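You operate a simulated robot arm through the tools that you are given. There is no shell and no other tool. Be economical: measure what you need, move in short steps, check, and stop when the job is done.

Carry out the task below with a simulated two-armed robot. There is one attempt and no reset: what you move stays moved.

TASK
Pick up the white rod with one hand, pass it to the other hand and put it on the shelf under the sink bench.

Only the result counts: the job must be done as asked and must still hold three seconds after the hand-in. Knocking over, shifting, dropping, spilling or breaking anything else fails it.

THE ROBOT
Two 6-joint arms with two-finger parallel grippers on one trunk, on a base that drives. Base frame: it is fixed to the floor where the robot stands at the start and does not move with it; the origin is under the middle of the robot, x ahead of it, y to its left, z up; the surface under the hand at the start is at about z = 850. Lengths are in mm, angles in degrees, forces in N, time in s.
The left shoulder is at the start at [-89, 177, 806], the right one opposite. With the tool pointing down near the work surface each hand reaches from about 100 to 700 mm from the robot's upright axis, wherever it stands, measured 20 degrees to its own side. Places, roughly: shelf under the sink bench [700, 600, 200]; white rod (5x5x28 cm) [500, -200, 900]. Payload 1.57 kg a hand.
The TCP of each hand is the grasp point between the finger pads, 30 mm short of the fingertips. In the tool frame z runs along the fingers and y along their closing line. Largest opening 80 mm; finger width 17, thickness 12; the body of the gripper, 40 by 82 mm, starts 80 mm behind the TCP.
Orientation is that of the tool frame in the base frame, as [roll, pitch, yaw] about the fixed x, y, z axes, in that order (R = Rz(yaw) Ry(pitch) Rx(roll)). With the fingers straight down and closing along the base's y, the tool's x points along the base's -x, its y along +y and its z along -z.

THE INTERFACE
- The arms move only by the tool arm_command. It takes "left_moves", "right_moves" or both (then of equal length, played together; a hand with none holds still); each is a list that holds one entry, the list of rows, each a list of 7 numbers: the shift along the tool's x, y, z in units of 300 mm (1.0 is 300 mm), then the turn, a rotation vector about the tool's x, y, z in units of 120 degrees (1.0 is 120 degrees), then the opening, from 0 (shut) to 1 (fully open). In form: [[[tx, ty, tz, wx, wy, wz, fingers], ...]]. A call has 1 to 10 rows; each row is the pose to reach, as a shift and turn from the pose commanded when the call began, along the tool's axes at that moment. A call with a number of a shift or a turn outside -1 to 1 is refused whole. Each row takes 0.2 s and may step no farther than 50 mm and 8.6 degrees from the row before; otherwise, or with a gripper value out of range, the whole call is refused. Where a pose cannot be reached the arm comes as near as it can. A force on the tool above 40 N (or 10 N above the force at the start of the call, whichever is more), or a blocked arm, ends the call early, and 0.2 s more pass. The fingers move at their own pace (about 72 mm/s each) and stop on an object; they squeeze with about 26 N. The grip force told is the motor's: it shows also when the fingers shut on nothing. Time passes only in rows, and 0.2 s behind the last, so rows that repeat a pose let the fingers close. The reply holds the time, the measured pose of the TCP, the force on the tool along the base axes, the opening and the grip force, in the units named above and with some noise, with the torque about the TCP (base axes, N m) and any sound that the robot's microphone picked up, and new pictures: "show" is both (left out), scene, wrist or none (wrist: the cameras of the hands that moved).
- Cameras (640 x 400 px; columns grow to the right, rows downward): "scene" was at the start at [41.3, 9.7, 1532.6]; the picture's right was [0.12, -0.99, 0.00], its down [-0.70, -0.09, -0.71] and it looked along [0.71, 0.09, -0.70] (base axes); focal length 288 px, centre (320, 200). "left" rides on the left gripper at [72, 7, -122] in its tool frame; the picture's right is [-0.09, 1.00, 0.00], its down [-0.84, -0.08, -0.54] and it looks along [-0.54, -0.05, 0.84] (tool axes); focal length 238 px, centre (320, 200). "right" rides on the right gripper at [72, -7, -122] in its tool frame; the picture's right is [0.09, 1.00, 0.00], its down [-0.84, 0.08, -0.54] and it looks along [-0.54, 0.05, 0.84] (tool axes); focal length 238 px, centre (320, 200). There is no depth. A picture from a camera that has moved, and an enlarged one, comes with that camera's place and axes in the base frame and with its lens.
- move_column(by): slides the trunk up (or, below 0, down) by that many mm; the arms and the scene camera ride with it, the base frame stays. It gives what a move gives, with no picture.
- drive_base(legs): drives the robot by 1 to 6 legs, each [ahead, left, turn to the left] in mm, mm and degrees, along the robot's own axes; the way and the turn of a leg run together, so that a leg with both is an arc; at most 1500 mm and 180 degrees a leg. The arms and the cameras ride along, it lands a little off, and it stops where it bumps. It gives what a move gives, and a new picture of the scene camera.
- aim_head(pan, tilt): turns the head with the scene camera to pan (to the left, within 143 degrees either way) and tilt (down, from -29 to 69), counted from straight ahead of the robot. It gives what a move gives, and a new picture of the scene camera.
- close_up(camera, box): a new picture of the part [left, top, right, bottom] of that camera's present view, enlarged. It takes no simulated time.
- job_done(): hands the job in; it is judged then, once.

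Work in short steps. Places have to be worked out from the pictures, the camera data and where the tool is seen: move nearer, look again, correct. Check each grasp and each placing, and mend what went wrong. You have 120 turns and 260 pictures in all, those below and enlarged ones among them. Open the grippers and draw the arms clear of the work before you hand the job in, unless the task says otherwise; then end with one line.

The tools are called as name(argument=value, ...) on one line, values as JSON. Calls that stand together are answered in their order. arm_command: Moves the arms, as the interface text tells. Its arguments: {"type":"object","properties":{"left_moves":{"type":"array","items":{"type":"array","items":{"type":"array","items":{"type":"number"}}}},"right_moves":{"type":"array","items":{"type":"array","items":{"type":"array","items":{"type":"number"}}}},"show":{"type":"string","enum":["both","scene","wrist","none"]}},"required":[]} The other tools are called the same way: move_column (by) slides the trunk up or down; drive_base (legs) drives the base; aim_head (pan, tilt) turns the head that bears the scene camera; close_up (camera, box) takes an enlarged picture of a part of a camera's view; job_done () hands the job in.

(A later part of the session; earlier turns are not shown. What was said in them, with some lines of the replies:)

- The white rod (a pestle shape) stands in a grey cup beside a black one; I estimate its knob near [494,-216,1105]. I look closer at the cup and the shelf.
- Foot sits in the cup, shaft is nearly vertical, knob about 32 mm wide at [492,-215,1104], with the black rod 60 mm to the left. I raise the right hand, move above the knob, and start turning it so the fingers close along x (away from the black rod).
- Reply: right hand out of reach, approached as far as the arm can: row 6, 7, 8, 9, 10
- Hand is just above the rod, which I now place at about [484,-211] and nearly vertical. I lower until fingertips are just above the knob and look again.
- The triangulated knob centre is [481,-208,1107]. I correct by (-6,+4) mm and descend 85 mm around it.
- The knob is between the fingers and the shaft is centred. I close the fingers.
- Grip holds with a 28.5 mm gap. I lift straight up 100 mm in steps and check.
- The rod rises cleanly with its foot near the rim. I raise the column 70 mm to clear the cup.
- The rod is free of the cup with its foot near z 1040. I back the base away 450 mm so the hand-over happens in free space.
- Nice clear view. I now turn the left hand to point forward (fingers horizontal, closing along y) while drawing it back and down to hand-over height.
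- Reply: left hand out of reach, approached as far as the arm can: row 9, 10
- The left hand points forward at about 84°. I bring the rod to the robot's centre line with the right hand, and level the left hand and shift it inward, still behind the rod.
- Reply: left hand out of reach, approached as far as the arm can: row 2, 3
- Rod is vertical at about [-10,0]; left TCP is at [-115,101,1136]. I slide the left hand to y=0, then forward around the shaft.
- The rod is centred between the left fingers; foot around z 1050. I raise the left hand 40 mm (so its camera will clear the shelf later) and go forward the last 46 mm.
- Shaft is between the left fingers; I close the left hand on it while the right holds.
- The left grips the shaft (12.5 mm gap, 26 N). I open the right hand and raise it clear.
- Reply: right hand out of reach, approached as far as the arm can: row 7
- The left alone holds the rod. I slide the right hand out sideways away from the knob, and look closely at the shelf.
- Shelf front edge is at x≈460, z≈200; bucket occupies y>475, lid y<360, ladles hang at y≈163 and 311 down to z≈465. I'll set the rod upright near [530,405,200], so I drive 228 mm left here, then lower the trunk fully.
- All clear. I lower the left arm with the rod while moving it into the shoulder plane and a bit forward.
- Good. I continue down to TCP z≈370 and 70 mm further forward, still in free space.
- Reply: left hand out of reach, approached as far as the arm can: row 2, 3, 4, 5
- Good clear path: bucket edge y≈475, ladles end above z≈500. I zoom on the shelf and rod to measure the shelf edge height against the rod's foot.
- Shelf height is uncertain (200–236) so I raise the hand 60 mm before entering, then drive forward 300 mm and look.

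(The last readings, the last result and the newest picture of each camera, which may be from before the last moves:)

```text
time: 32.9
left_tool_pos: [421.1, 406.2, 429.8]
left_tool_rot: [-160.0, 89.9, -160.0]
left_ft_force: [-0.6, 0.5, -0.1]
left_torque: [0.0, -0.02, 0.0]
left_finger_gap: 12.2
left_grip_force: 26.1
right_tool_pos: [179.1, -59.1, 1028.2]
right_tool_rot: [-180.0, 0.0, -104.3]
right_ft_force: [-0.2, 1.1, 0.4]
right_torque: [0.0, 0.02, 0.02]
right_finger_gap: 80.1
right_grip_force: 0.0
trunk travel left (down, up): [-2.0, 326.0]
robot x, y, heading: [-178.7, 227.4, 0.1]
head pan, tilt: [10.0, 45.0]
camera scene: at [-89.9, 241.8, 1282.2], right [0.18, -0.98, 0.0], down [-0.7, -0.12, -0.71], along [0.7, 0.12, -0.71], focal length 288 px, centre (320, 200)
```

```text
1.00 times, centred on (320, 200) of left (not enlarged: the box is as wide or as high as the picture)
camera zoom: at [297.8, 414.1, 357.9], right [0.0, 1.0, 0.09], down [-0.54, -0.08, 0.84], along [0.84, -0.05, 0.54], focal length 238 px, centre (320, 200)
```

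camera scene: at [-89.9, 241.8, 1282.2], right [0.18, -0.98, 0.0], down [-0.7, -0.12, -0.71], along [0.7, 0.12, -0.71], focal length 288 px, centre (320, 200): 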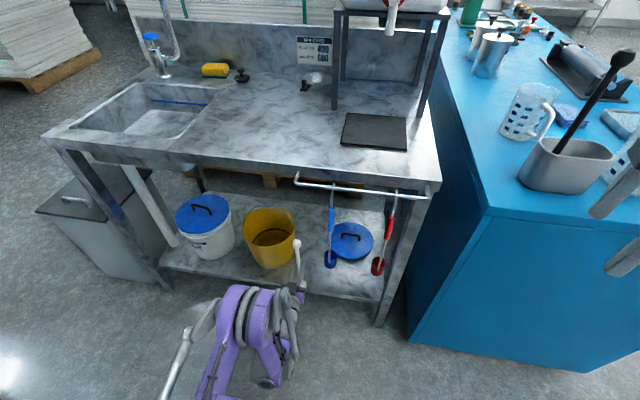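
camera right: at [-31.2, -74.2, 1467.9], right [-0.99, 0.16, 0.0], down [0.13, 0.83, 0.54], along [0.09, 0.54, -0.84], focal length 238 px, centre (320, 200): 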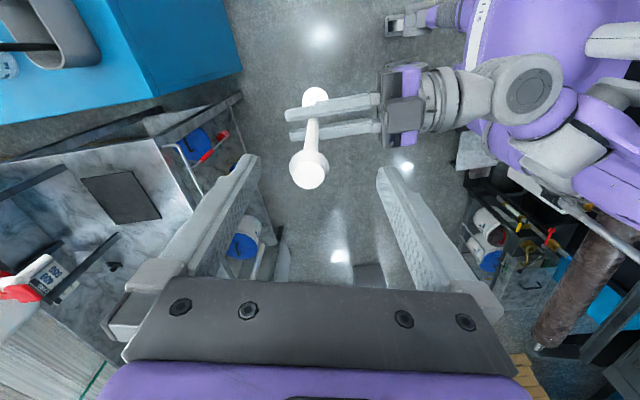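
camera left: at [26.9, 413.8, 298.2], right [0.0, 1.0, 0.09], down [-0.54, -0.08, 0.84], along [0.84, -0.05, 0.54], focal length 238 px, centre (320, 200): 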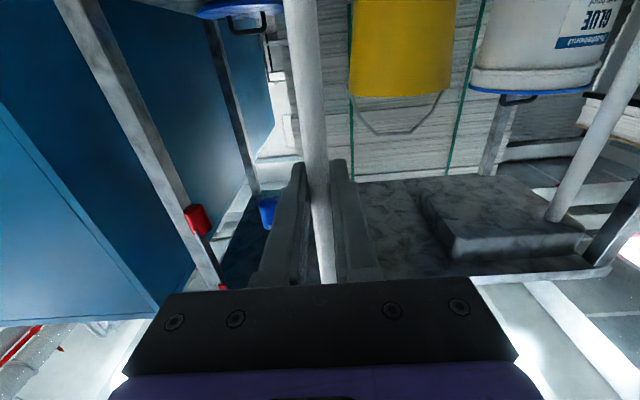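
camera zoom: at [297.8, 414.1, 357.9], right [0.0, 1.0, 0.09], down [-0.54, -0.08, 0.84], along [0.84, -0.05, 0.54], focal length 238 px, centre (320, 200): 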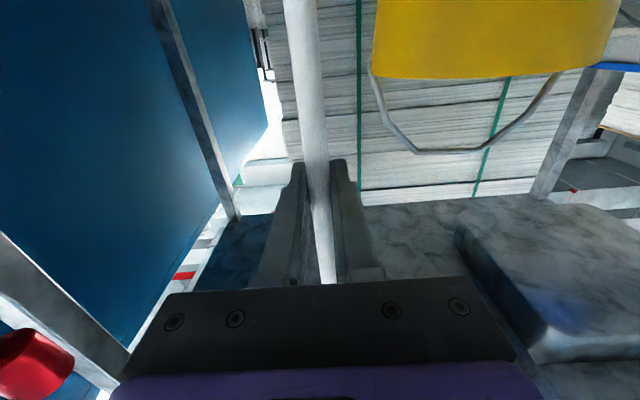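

Refined: shelf edge x≈460–490, z≈150–200; bucket centred near [650,570] r≈88. I drive 139 mm more so the rod stands at about [560,405].

drive_base(legs=[[70, 0, 0], [69, 0, 0]])

close_up(camera="scene", box=[200, 200, 420, 400])

close_up(camera="left", box=[0, 0, 640, 400])

```text
time: 34.6
left_tool_pos: [560.3, 407.3, 429.7]
left_tool_rot: [-164.7, 90.0, -164.6]
left_ft_force: [-0.1, 0.4, -0.4]
left_torque: [0.0, -0.01, -0.01]
left_finger_gap: 12.1
left_grip_force: 25.7
right_tool_pos: [318.7, -58.4, 1028.1]
right_tool_rot: [-180.0, 0.0, -104.5]
right_ft_force: [0.7, 0.0, 0.1]
right_torque: [-0.01, 0.05, 0.03]
right_finger_gap: 80.0
right_grip_force: 0.0
trunk travel left (down, up): [-2.0, 326.0]
robot x, y, heading: [-40.9, 225.7, 0.1]
head pan, tilt: [10.0, 45.0]
camera scene: at [50.2, 241.9, 1282.2], right [0.17, -0.98, 0.0], down [-0.7, -0.12, -0.71], along [0.7, 0.12, -0.71], focal length 288 px, centre (320, 200)
```

scene: 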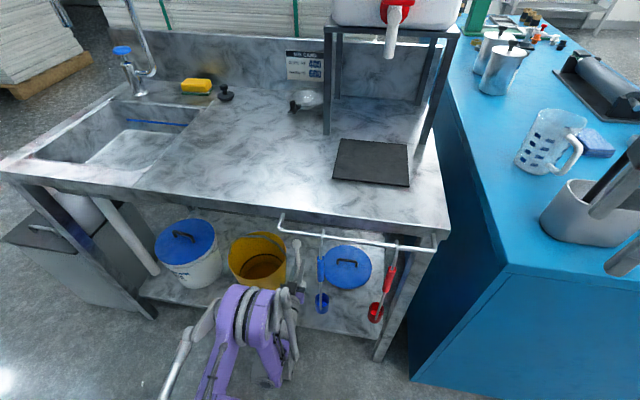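

```text
2.00 times, centred on (310, 300) of scene
camera zoom: at [50.2, 241.9, 1282.2], right [0.17, -0.98, 0.0], down [-0.7, -0.12, -0.71], along [0.7, 0.12, -0.71], focal length 576 px, centre (340, 0)
```

zoom: 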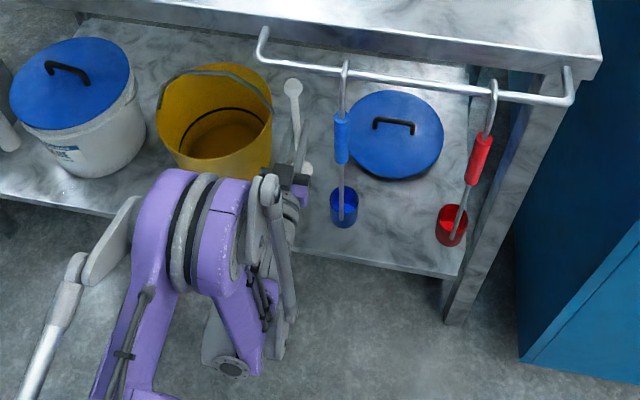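

```text
1.00 times, centred on (320, 200) of left (not enlarged: the box is as wide or as high as the picture)
camera zoom: at [437.9, 413.8, 357.9], right [0.0, 1.0, 0.09], down [-0.54, -0.08, 0.84], along [0.84, -0.05, 0.54], focal length 238 px, centre (320, 200)
```

zoom: 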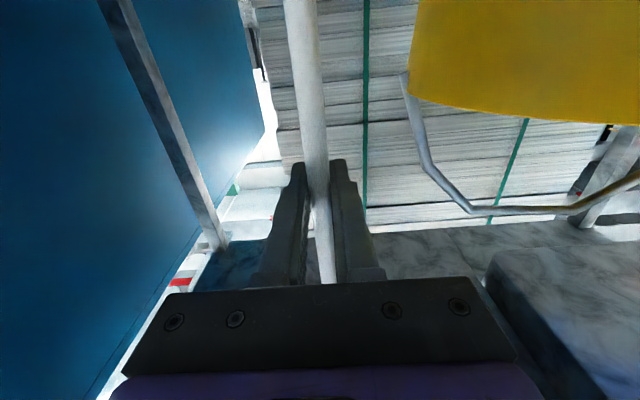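

The rod's foot is over the shelf, about 60 mm inside the edge, clear of bucket and ladles. I lower 70 mm, then continue in small steps to feel contact.

arm_command(left_moves=[[[0.08, 0, 0, 0, 0, 0, 0], [0.16, 0, 0, 0, 0, 0, 0], [0.2, 0, 0, 0, 0, 0, 0], [0.22, 0, 0, 0, 0, 0, 0], [0.24, 0, 0, 0, 0, 0, 0], [0.26, 0, 0, 0, 0, 0, 0], [0.28, 0, 0, 0, 0, 0, 0]]])

```text
time: 36.2
left_tool_pos: [559.5, 405.8, 345.5]
left_tool_rot: [-121.8, 90.0, -121.8]
left_ft_force: [-0.2, -0.2, -0.8]
left_torque: [-0.02, -0.03, 0.02]
left_finger_gap: 11.8
left_grip_force: 26.0
right_tool_pos: [318.9, -59.2, 1027.7]
right_tool_rot: [180.0, -0.1, -104.3]
right_ft_force: [0.7, -0.3, 0.2]
right_torque: [0.0, 0.03, 0.01]
right_finger_gap: 80.0
right_grip_force: 0.1
trunk travel left (down, up): [-2.0, 326.0]
robot x, y, heading: [-38.8, 226.7, 0.1]
head pan, tilt: [10.0, 45.0]
camera scene: at [49.6, 241.9, 1282.3], right [0.17, -0.98, 0.0], down [-0.7, -0.12, -0.71], along [0.7, 0.12, -0.71], focal length 288 px, centre (320, 200)
camera left: at [437.6, 413.7, 273.8], right [0.0, 1.0, 0.09], down [-0.54, -0.08, 0.84], along [0.84, -0.05, 0.54], focal length 238 px, centre (320, 200)
```

scene: 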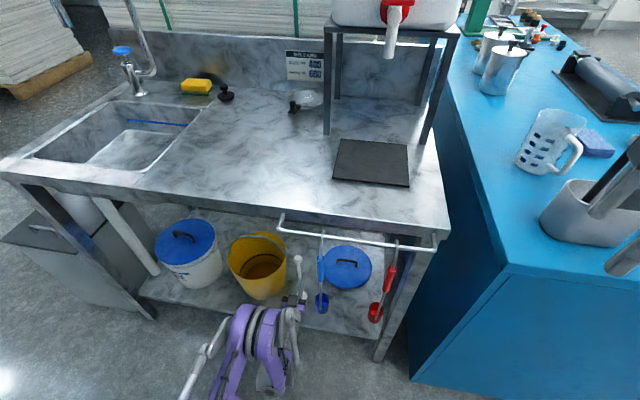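
left: 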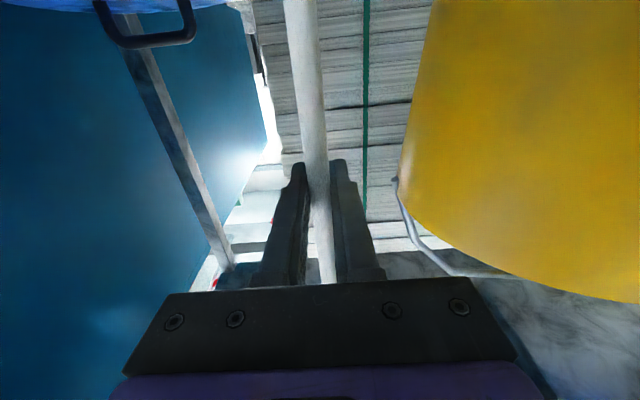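

No contact yet (foot ≈215). I lower in small increments, watching the vertical force.

arm_command(left_moves=[[[0.013, 0, 0, 0, 0, 0, 0], [0.027, 0, 0, 0, 0, 0, 0], [0.04, 0, 0, 0, 0, 0, 0]]], show="none")

close_up(camera="scene", box=[240, 220, 360, 340])

```text
time: 37.0
left_tool_pos: [559.5, 406.1, 333.0]
left_tool_rot: [-120.8, 89.9, -120.8]
left_ft_force: [-0.9, -0.7, -0.1]
left_torque: [-0.02, -0.01, -0.02]
left_finger_gap: 12.3
left_grip_force: 25.7
right_tool_pos: [317.0, -59.6, 1027.5]
right_tool_rot: [-180.0, 0.1, -104.4]
right_ft_force: [0.1, -0.4, -0.2]
right_torque: [-0.02, -0.03, 0.0]
right_finger_gap: 80.0
right_grip_force: 0.1
trunk travel left (down, up): [-2.0, 326.0]
robot x, y, heading: [-39.7, 229.0, 0.1]
head pan, tilt: [10.0, 45.0]
```

```text
3.33 times, centred on (300, 280) of scene
camera zoom: at [49.5, 241.9, 1282.3], right [0.17, -0.98, 0.0], down [-0.7, -0.12, -0.71], along [0.7, 0.12, -0.71], focal length 960 px, centre (387, -67)
```

zoom: 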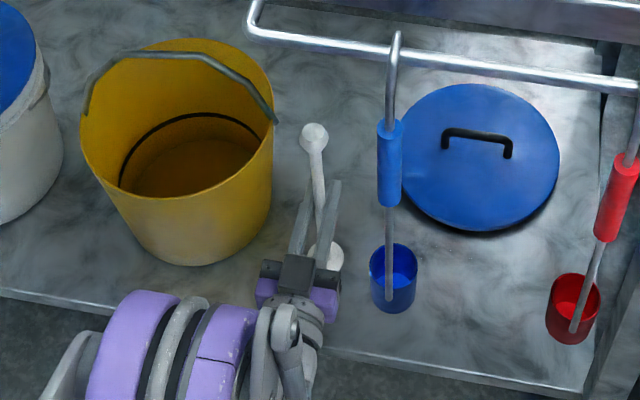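

Still free. I go down further by 4 mm rows.

arm_command(left_moves=[[[0.013, 0, 0, 0, 0, 0, 0], [0.027, 0, 0, 0, 0, 0, 0]]], show="none")

```text
time: 37.6
left_tool_pos: [561.2, 405.8, 333.6]
left_tool_rot: [59.3, 90.0, 59.4]
left_ft_force: [0.0, -0.1, -0.2]
left_torque: [-0.01, 0.01, -0.01]
left_finger_gap: 12.0
left_grip_force: 25.5
left hand out of reach, approached as far as the arm can: row 1, 2
right_tool_pos: [318.0, -58.7, 1027.7]
right_tool_rot: [-180.0, 0.0, -104.4]
right_ft_force: [0.1, 0.1, 0.4]
right_torque: [0.03, 0.02, -0.01]
right_finger_gap: 79.9
right_grip_force: 0.2
trunk travel left (down, up): [-2.0, 326.0]
robot x, y, heading: [-39.7, 231.0, 0.0]
head pan, tilt: [10.0, 45.0]
```

The arm hits a joint limit at this height, likely the wrist; a more stretched arm should allow lower. I back the base 70 mm and extend the arm 80 mm, then try lowering.

arm_command(left_moves=[[[-0.04, 0, 0, 0, 0, 0, 0]]], show="none")

drive_base(legs=[[-70, -5, 0]])

arm_command(left_moves=[[[0, 0, 0.1, 0, 0, 0, 0], [0, 0, 0.2, 0, 0, 0, 0], [0, 0, 0.267, 0, 0, 0, 0], [0.03, 0, 0.267, 0, 0, 0, 0], [0.05, 0, 0.267, 0, 0, 0, 0]]])

```text
time: 38.0
left_tool_pos: [560.3, 406.2, 345.3]
left_tool_rot: [-115.1, 90.0, -115.1]
left_ft_force: [0.5, 0.8, -0.5]
left_torque: [-0.01, 0.0, -0.01]
left_finger_gap: 12.2
left_grip_force: 26.1
right_tool_pos: [317.7, -59.0, 1027.5]
right_tool_rot: [-180.0, 0.0, -104.3]
right_ft_force: [0.1, -0.3, 0.0]
right_torque: [-0.01, 0.02, 0.01]
right_finger_gap: 80.1
right_grip_force: 0.1
trunk travel left (down, up): [-2.0, 326.0]
robot x, y, heading: [-36.9, 222.7, 0.0]
head pan, tilt: [10.0, 45.0]
```

```text
time: 39.0
left_tool_pos: [490.2, 400.7, 346.3]
left_tool_rot: [152.3, 90.0, 152.3]
left_ft_force: [-1.0, -0.2, 0.0]
left_torque: [0.0, -0.01, 0.01]
left_finger_gap: 12.0
left_grip_force: 26.1
right_tool_pos: [249.0, -64.1, 1028.1]
right_tool_rot: [179.9, -0.1, -104.4]
right_ft_force: [-0.4, 0.6, 0.7]
right_torque: [0.01, -0.01, 0.01]
right_finger_gap: 80.1
right_grip_force: 0.1
trunk travel left (down, up): [-2.0, 326.0]
robot x, y, heading: [-109.7, 221.5, 0.1]
head pan, tilt: [10.0, 45.0]
camera scene: at [-20.7, 236.8, 1282.3], right [0.17, -0.98, 0.0], down [-0.7, -0.12, -0.71], along [0.7, 0.12, -0.71], focal length 288 px, centre (320, 200)
```

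scene: 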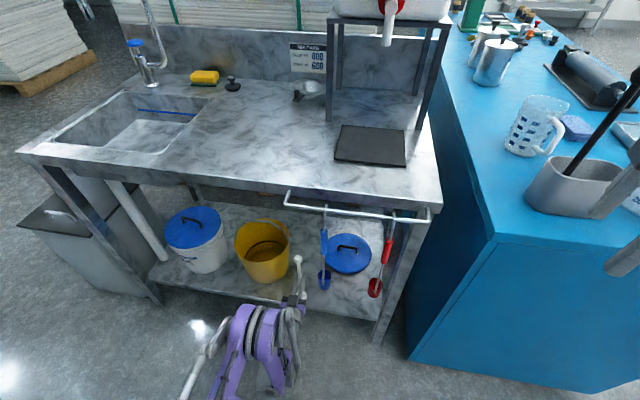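

```text
time: 40.2
left_tool_pos: [568.4, 400.4, 342.3]
left_tool_rot: [-167.3, 89.9, -167.4]
left_ft_force: [-0.1, 0.2, -0.6]
left_torque: [0.01, -0.04, -0.05]
left_finger_gap: 12.1
left_grip_force: 26.1
left hand out of reach, approached as far as the arm can: row 4, 5
right_tool_pos: [250.0, -65.0, 1027.6]
right_tool_rot: [-179.9, 0.0, -104.3]
right_ft_force: [-0.3, -0.4, -0.8]
right_torque: [-0.01, -0.02, 0.02]
right_finger_gap: 80.1
right_grip_force: 0.0
trunk travel left (down, up): [-2.0, 326.0]
robot x, y, heading: [-108.9, 224.6, 0.1]
head pan, tilt: [10.0, 45.0]
camera scene: at [-20.1, 236.9, 1282.3], right [0.17, -0.98, 0.0], down [-0.7, -0.12, -0.71], along [0.7, 0.12, -0.71], focal length 288 px, centre (320, 200)
camera left: at [445.5, 408.9, 270.5], right [0.0, 1.0, 0.09], down [-0.54, -0.08, 0.84], along [0.84, -0.05, 0.54], focal length 238 px, centre (320, 200)
```

scene: 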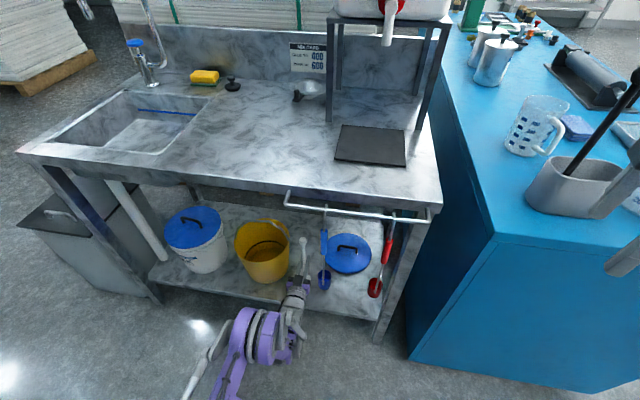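
left: 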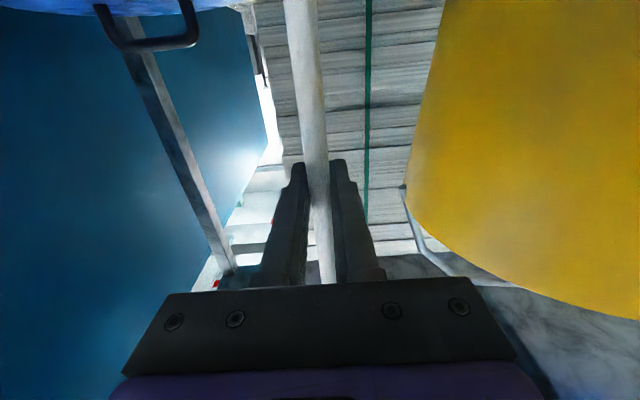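

Now the limit is z≈342 at longer reach, so stretching doesn't help. I test in the free space in front of the shelf whether a nearer hand (rel. x≈525) can go lower.

arm_command(left_moves=[[[-0.04, 0, 0, 0, 0, 0, 0], [-0.04, 0, -0.15, 0, 0, 0, 0], [-0.04, 0, -0.3, 0, 0, 0, 0], [-0.04, 0, -0.42, 0, 0, 0, 0], [-0.04, 0, -0.53, 0, 0, 0, 0], [0.05, 0, -0.53, 0, 0, 0, 0], [0.15, 0, -0.53, 0, 0, 0, 0], [0.25, 0, -0.53, 0, 0, 0, 0]]], show="scene")

```text
time: 42.0
left_tool_pos: [486.0, 400.6, 334.6]
left_tool_rot: [72.2, 90.0, 72.3]
left_ft_force: [-1.0, -0.2, 0.8]
left_torque: [0.0, 0.0, 0.0]
left_finger_gap: 12.1
left_grip_force: 26.0
left hand out of reach, approached as far as the arm can: row 3, 4, 5, 6, 7, 8
right_tool_pos: [247.9, -64.9, 1028.2]
right_tool_rot: [-179.9, 0.0, -104.4]
right_ft_force: [0.3, 0.4, 0.5]
right_torque: [0.01, 0.0, 0.02]
right_finger_gap: 80.1
right_grip_force: 0.0
trunk travel left (down, up): [-2.0, 326.0]
robot x, y, heading: [-108.3, 220.3, -0.1]
head pan, tilt: [10.0, 45.0]
camera scene: at [-20.1, 236.9, 1282.3], right [0.17, -0.98, 0.0], down [-0.7, -0.12, -0.71], along [0.7, 0.12, -0.71], focal length 288 px, centre (320, 200)
```

scene: 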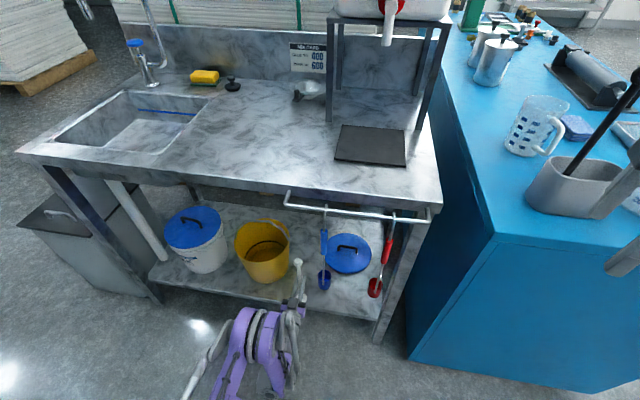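

The feasible pocket is narrow: near limit ≈594, far limit ≈678. In between (rel ≈640) should allow lower. I go up slightly and forward 45 mm, then check.

arm_command(left_moves=[[[-0.03, 0, 0.05, 0, 0, 0, 0], [-0.03, 0, 0.15, 0, 0, 0, 0]]], show="none")

```text
time: 42.6
left_tool_pos: [531.4, 401.8, 340.9]
left_tool_rot: [-124.5, 90.0, -124.4]
left_ft_force: [-0.4, -0.5, -0.7]
left_torque: [0.0, 0.0, -0.01]
left_finger_gap: 12.0
left_grip_force: 26.3
right_tool_pos: [248.3, -63.9, 1028.7]
right_tool_rot: [180.0, 0.0, -104.4]
right_ft_force: [0.0, -0.4, -0.2]
right_torque: [0.02, 0.01, 0.03]
right_finger_gap: 79.9
right_grip_force: 0.0
trunk travel left (down, up): [-2.0, 326.0]
robot x, y, heading: [-110.6, 223.9, -0.2]
head pan, tilt: [10.0, 45.0]
```

Now at rel ≈640, reachable. I lower in 4 mm rows.

arm_command(left_moves=[[[0.013, 0, 0, 0, 0, 0, 0], [0.027, 0, 0, 0, 0, 0, 0], [0.04, 0, 0, 0, 0, 0, 0], [0.053, 0, 0, 0, 0, 0, 0]]], show="none")

```text
time: 43.6
left_tool_pos: [530.0, 399.9, 333.9]
left_tool_rot: [-174.5, 90.0, -174.4]
left_ft_force: [0.1, 0.6, 0.3]
left_torque: [-0.01, -0.02, 0.0]
left_finger_gap: 12.2
left_grip_force: 26.1
left hand out of reach, approached as far as the arm can: row 2, 3, 4
right_tool_pos: [248.8, -65.0, 1027.5]
right_tool_rot: [-180.0, -0.1, -104.4]
right_ft_force: [1.4, 1.0, -0.7]
right_torque: [0.0, -0.02, -0.01]
right_finger_gap: 80.1
right_grip_force: 0.1
trunk travel left (down, up): [-2.0, 326.0]
robot x, y, heading: [-112.5, 222.2, 0.0]
head pan, tilt: [10.0, 45.0]
```

The floor of the reach is z≈333 here. I look closely at the gap between foot and shelf.

close_up(camera="scene", box=[270, 240, 350, 320])

aim_head(pan=13, tilt=58)

```text
5.00 times, centred on (310, 280) of scene
camera zoom: at [-20.1, 236.9, 1282.3], right [0.17, -0.98, 0.0], down [-0.7, -0.12, -0.71], along [0.7, 0.12, -0.71], focal length 1440 px, centre (370, -200)
```

zoom: 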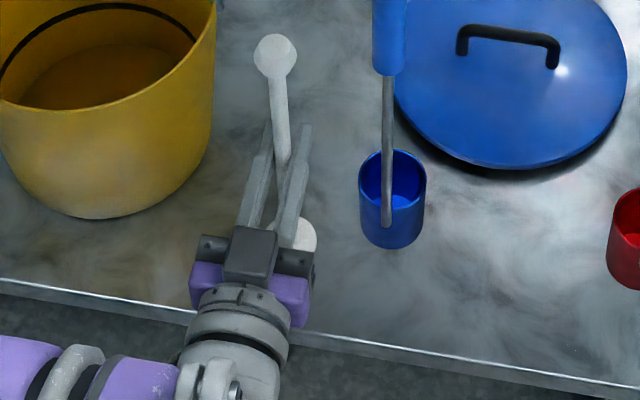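

```text
time: 44.3
left_tool_pos: [530.4, 400.7, 335.0]
left_tool_rot: [-173.4, 89.9, -173.4]
left_ft_force: [-0.2, -0.3, 0.6]
left_torque: [0.0, 0.02, -0.02]
left_finger_gap: 12.3
left_grip_force: 26.1
right_tool_pos: [248.7, -65.4, 1027.6]
right_tool_rot: [-180.0, 0.0, -104.4]
right_ft_force: [0.2, 0.0, 0.1]
right_torque: [0.03, -0.01, -0.01]
right_finger_gap: 80.0
right_grip_force: 0.1
trunk travel left (down, up): [-2.0, 326.0]
robot x, y, heading: [-112.2, 223.9, 0.1]
head pan, tilt: [13.0, 58.0]
camera scene: at [-33.0, 238.2, 1265.2], right [0.23, -0.97, 0.0], down [-0.83, -0.19, -0.53], along [0.52, 0.12, -0.85], focal length 288 px, centre (320, 200)
```

scene: 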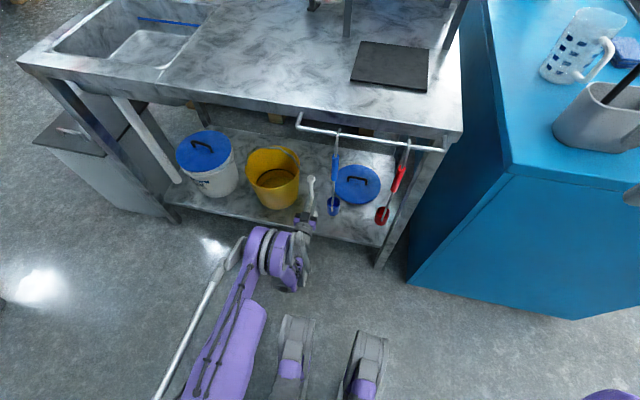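

The estimates say the gap is small. I pitch the tool about 4° down, which should free some travel, and lower further while feeling for contact.

arm_command(left_moves=[[[-0.02, 0, 0, 0, 0.035, 0, 0], [0.0, 0, 0, 0, 0.035, 0, 0], [0.013, 0, 0, 0, 0.035, 0, 0], [0.026, 0, 0, 0, 0.035, 0, 0], [0.04, 0, 0, 0, 0.035, 0, 0]]], show="wrist")

```text
time: 45.5
left_tool_pos: [530.8, 400.6, 325.0]
left_tool_rot: [179.8, 86.0, 179.8]
left_ft_force: [-2.3, 1.7, 21.7]
left_torque: [0.03, -0.13, 0.03]
left_finger_gap: 12.0
left_grip_force: 25.9
right_tool_pos: [246.8, -64.8, 1029.2]
right_tool_rot: [-179.9, 0.0, -104.4]
right_ft_force: [-0.5, 0.1, 0.4]
right_torque: [-0.01, -0.03, 0.01]
right_finger_gap: 80.1
right_grip_force: 0.1
trunk travel left (down, up): [-2.0, 326.0]
robot x, y, heading: [-109.1, 221.0, -0.0]
head pan, tilt: [13.0, 58.0]
camera left: at [403.1, 407.9, 262.0], right [0.01, 1.0, 0.09], down [-0.48, -0.08, 0.87], along [0.88, -0.05, 0.48], focal length 238 px, centre (320, 200)
```

left: 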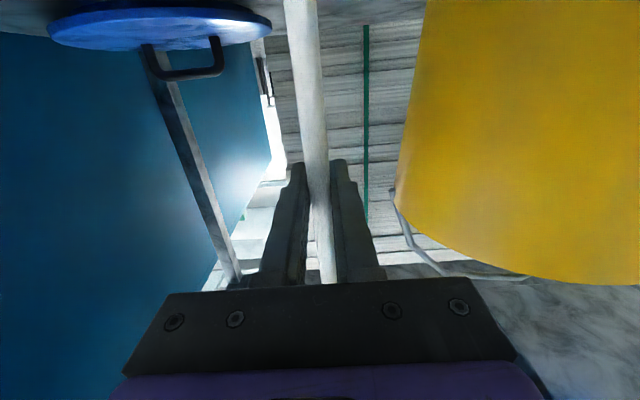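

Contact: 21.7 N upward with tiny torque, so the foot is on the shelf (upright level ≈ TCP 326). I ease off: reduce the tilt to about 2° and relieve the pressing.

arm_command(left_moves=[[[-0.01, 0, 0, 0, -0.008, 0, 0], [-0.012, 0, 0, 0, -0.018, 0, 0], [-0.012, 0, 0, 0, -0.018, 0, 0]]], show="scene")

close_up(camera="scene", box=[270, 150, 350, 250])

```text
time: 46.3
left_tool_pos: [530.8, 399.2, 326.9]
left_tool_rot: [-179.6, 87.8, -179.7]
left_ft_force: [0.7, 0.1, 0.2]
left_torque: [0.0, 0.0, -0.01]
left_finger_gap: 12.1
left_grip_force: 25.9
right_tool_pos: [248.4, -64.6, 1028.6]
right_tool_rot: [180.0, 0.1, -104.4]
right_ft_force: [-0.1, 0.1, -0.5]
right_torque: [0.01, -0.01, 0.01]
right_finger_gap: 80.3
right_grip_force: 0.1
trunk travel left (down, up): [-2.0, 326.0]
robot x, y, heading: [-112.6, 222.4, 0.2]
head pan, tilt: [13.0, 58.0]
camera scene: at [-33.0, 238.2, 1265.1], right [0.23, -0.97, 0.0], down [-0.83, -0.19, -0.53], along [0.52, 0.12, -0.85], focal length 288 px, centre (320, 200)
```

scene: 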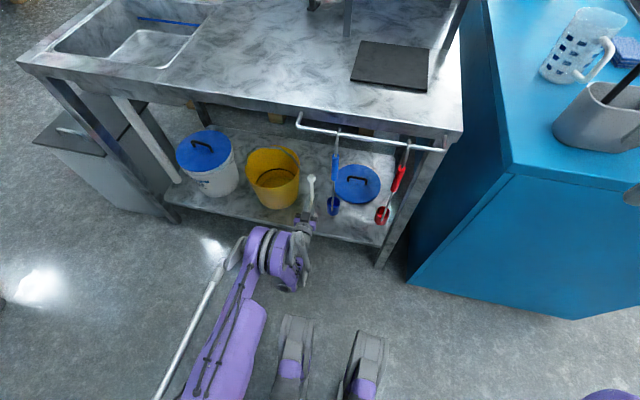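

```text
4.00 times, centred on (310, 200) of scene
camera zoom: at [-33.0, 238.2, 1265.1], right [0.23, -0.97, 0.0], down [-0.83, -0.19, -0.53], along [0.52, 0.12, -0.85], focal length 1152 px, centre (360, 200)
```

zoom: 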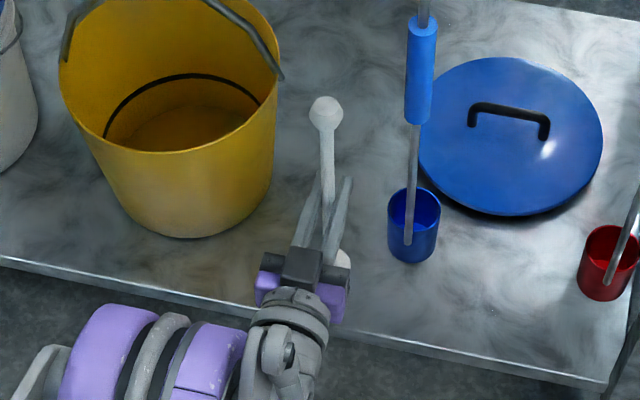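

Unloaded with ~2° tilt and foot at the surface. I open slightly (about 26 mm) so the fingers still guard the rod, and check it stands.

arm_command(left_moves=[[[0, 0, 0, 0, 0, 0, 0.2], [0, 0, 0, 0, 0, 0, 0.32], [0, 0, 0, 0, 0, 0, 0.32], [0, 0, 0, 0, 0, 0, 0.32]]], show="wrist")

close_up(camera="scene", box=[270, 150, 350, 250])

```text
time: 47.3
left_tool_pos: [532.1, 399.7, 327.6]
left_tool_rot: [-179.8, 87.9, -179.7]
left_ft_force: [-0.4, 0.3, -0.5]
left_torque: [-0.01, 0.0, 0.04]
left_finger_gap: 25.8
left_grip_force: 0.1
right_tool_pos: [248.2, -64.5, 1028.5]
right_tool_rot: [180.0, 0.0, -104.5]
right_ft_force: [0.5, -0.1, 0.9]
right_torque: [0.0, -0.03, 0.02]
right_finger_gap: 79.9
right_grip_force: 0.1
trunk travel left (down, up): [-2.0, 326.0]
robot x, y, heading: [-104.2, 226.6, 0.0]
head pan, tilt: [13.0, 58.0]
camera left: at [405.9, 408.0, 260.1], right [0.0, 1.0, 0.09], down [-0.51, -0.08, 0.86], along [0.86, -0.05, 0.51], focal length 238 px, centre (320, 200)
```

left: 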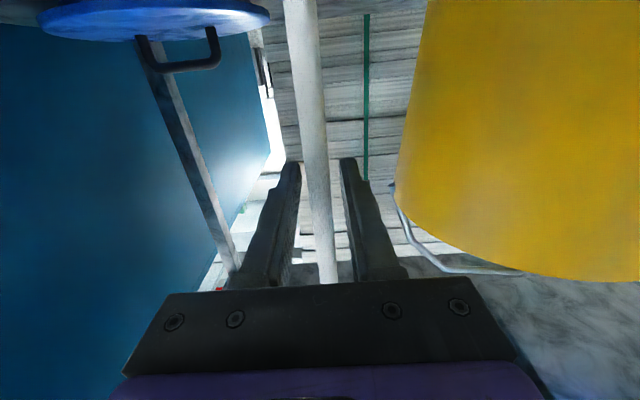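

```text
4.00 times, centred on (310, 200) of scene
camera zoom: at [-33.1, 238.2, 1265.2], right [0.23, -0.97, 0.0], down [-0.83, -0.19, -0.53], along [0.52, 0.12, -0.85], focal length 1152 px, centre (360, 200)
```

zoom: 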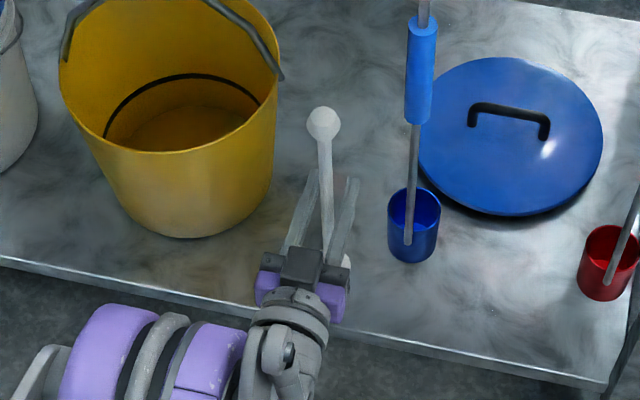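

The rod settled upright and stands free between the fingers. I open fully and back the base straight out.

arm_command(left_moves=[[[0, 0, 0, 0, 0, 0, 0.6], [0, 0, 0, 0, 0, 0, 0.9], [0, 0, 0, 0, 0, 0, 0.9]]], show="wrist")

drive_base(legs=[[-60, 0, 0], [-240, 0, 0]])

close_up(camera="scene", box=[200, 60, 440, 240])

```text
time: 48.1
left_tool_pos: [529.9, 400.7, 326.5]
left_tool_rot: [-179.6, 87.8, -179.6]
left_ft_force: [1.0, 0.0, 0.7]
left_torque: [-0.02, -0.01, -0.01]
left_finger_gap: 71.9
left_grip_force: 0.0
right_tool_pos: [248.4, -64.6, 1028.5]
right_tool_rot: [180.0, 0.0, -104.4]
right_ft_force: [0.1, -0.3, -0.2]
right_torque: [0.01, 0.01, 0.02]
right_finger_gap: 80.1
right_grip_force: 0.0
trunk travel left (down, up): [-2.0, 326.0]
robot x, y, heading: [-111.1, 221.7, 0.1]
head pan, tilt: [13.0, 58.0]
camera left: at [405.9, 408.0, 260.1], right [0.0, 1.0, 0.09], down [-0.51, -0.08, 0.86], along [0.86, -0.05, 0.51], focal length 238 px, centre (320, 200)
```

left: 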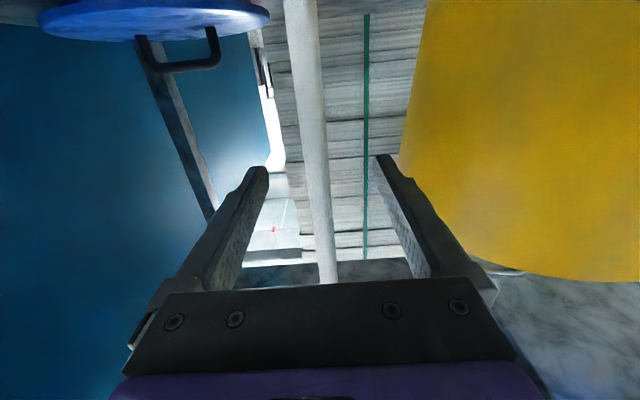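

```text
time: 50.5
left_tool_pos: [234.4, 400.8, 327.8]
left_tool_rot: [-179.7, 88.0, -179.5]
left_ft_force: [0.2, -0.4, 1.1]
left_torque: [-0.01, 0.02, 0.0]
left_finger_gap: 71.9
left_grip_force: 0.0
right_tool_pos: [-47.4, -64.1, 1027.8]
right_tool_rot: [-180.0, 0.1, -104.2]
right_ft_force: [1.1, -0.1, 0.2]
right_torque: [-0.02, -0.02, 0.0]
right_finger_gap: 79.8
right_grip_force: 0.1
trunk travel left (down, up): [-2.0, 326.0]
robot x, y, heading: [-407.4, 221.5, 0.1]
head pan, tilt: [13.0, 58.0]
camera scene: at [-329.9, 238.0, 1265.2], right [0.23, -0.97, 0.0], down [-0.83, -0.19, -0.53], along [0.52, 0.12, -0.85], focal length 288 px, centre (320, 200)
```

scene: 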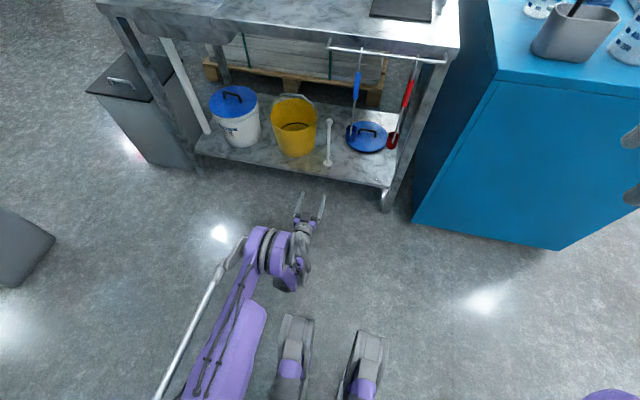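

```text
2.22 times, centred on (320, 150) of scene
camera zoom: at [-329.9, 238.0, 1265.2], right [0.23, -0.97, 0.0], down [-0.83, -0.19, -0.53], along [0.52, 0.12, -0.85], focal length 640 px, centre (320, 311)
```

zoom: 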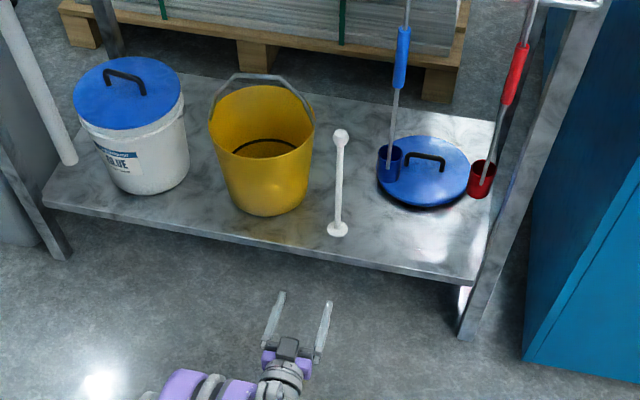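

The rod stands upright on the shelf, nothing else has moved, both hands are open and clear. I hand in.

job_done()

```text
The job is handed in.
```

The white rod was picked up with the right hand, passed to the left, and now stands upright on the shelf under the sink bench. I saw nothing else shifted, and both hands are open and clear.
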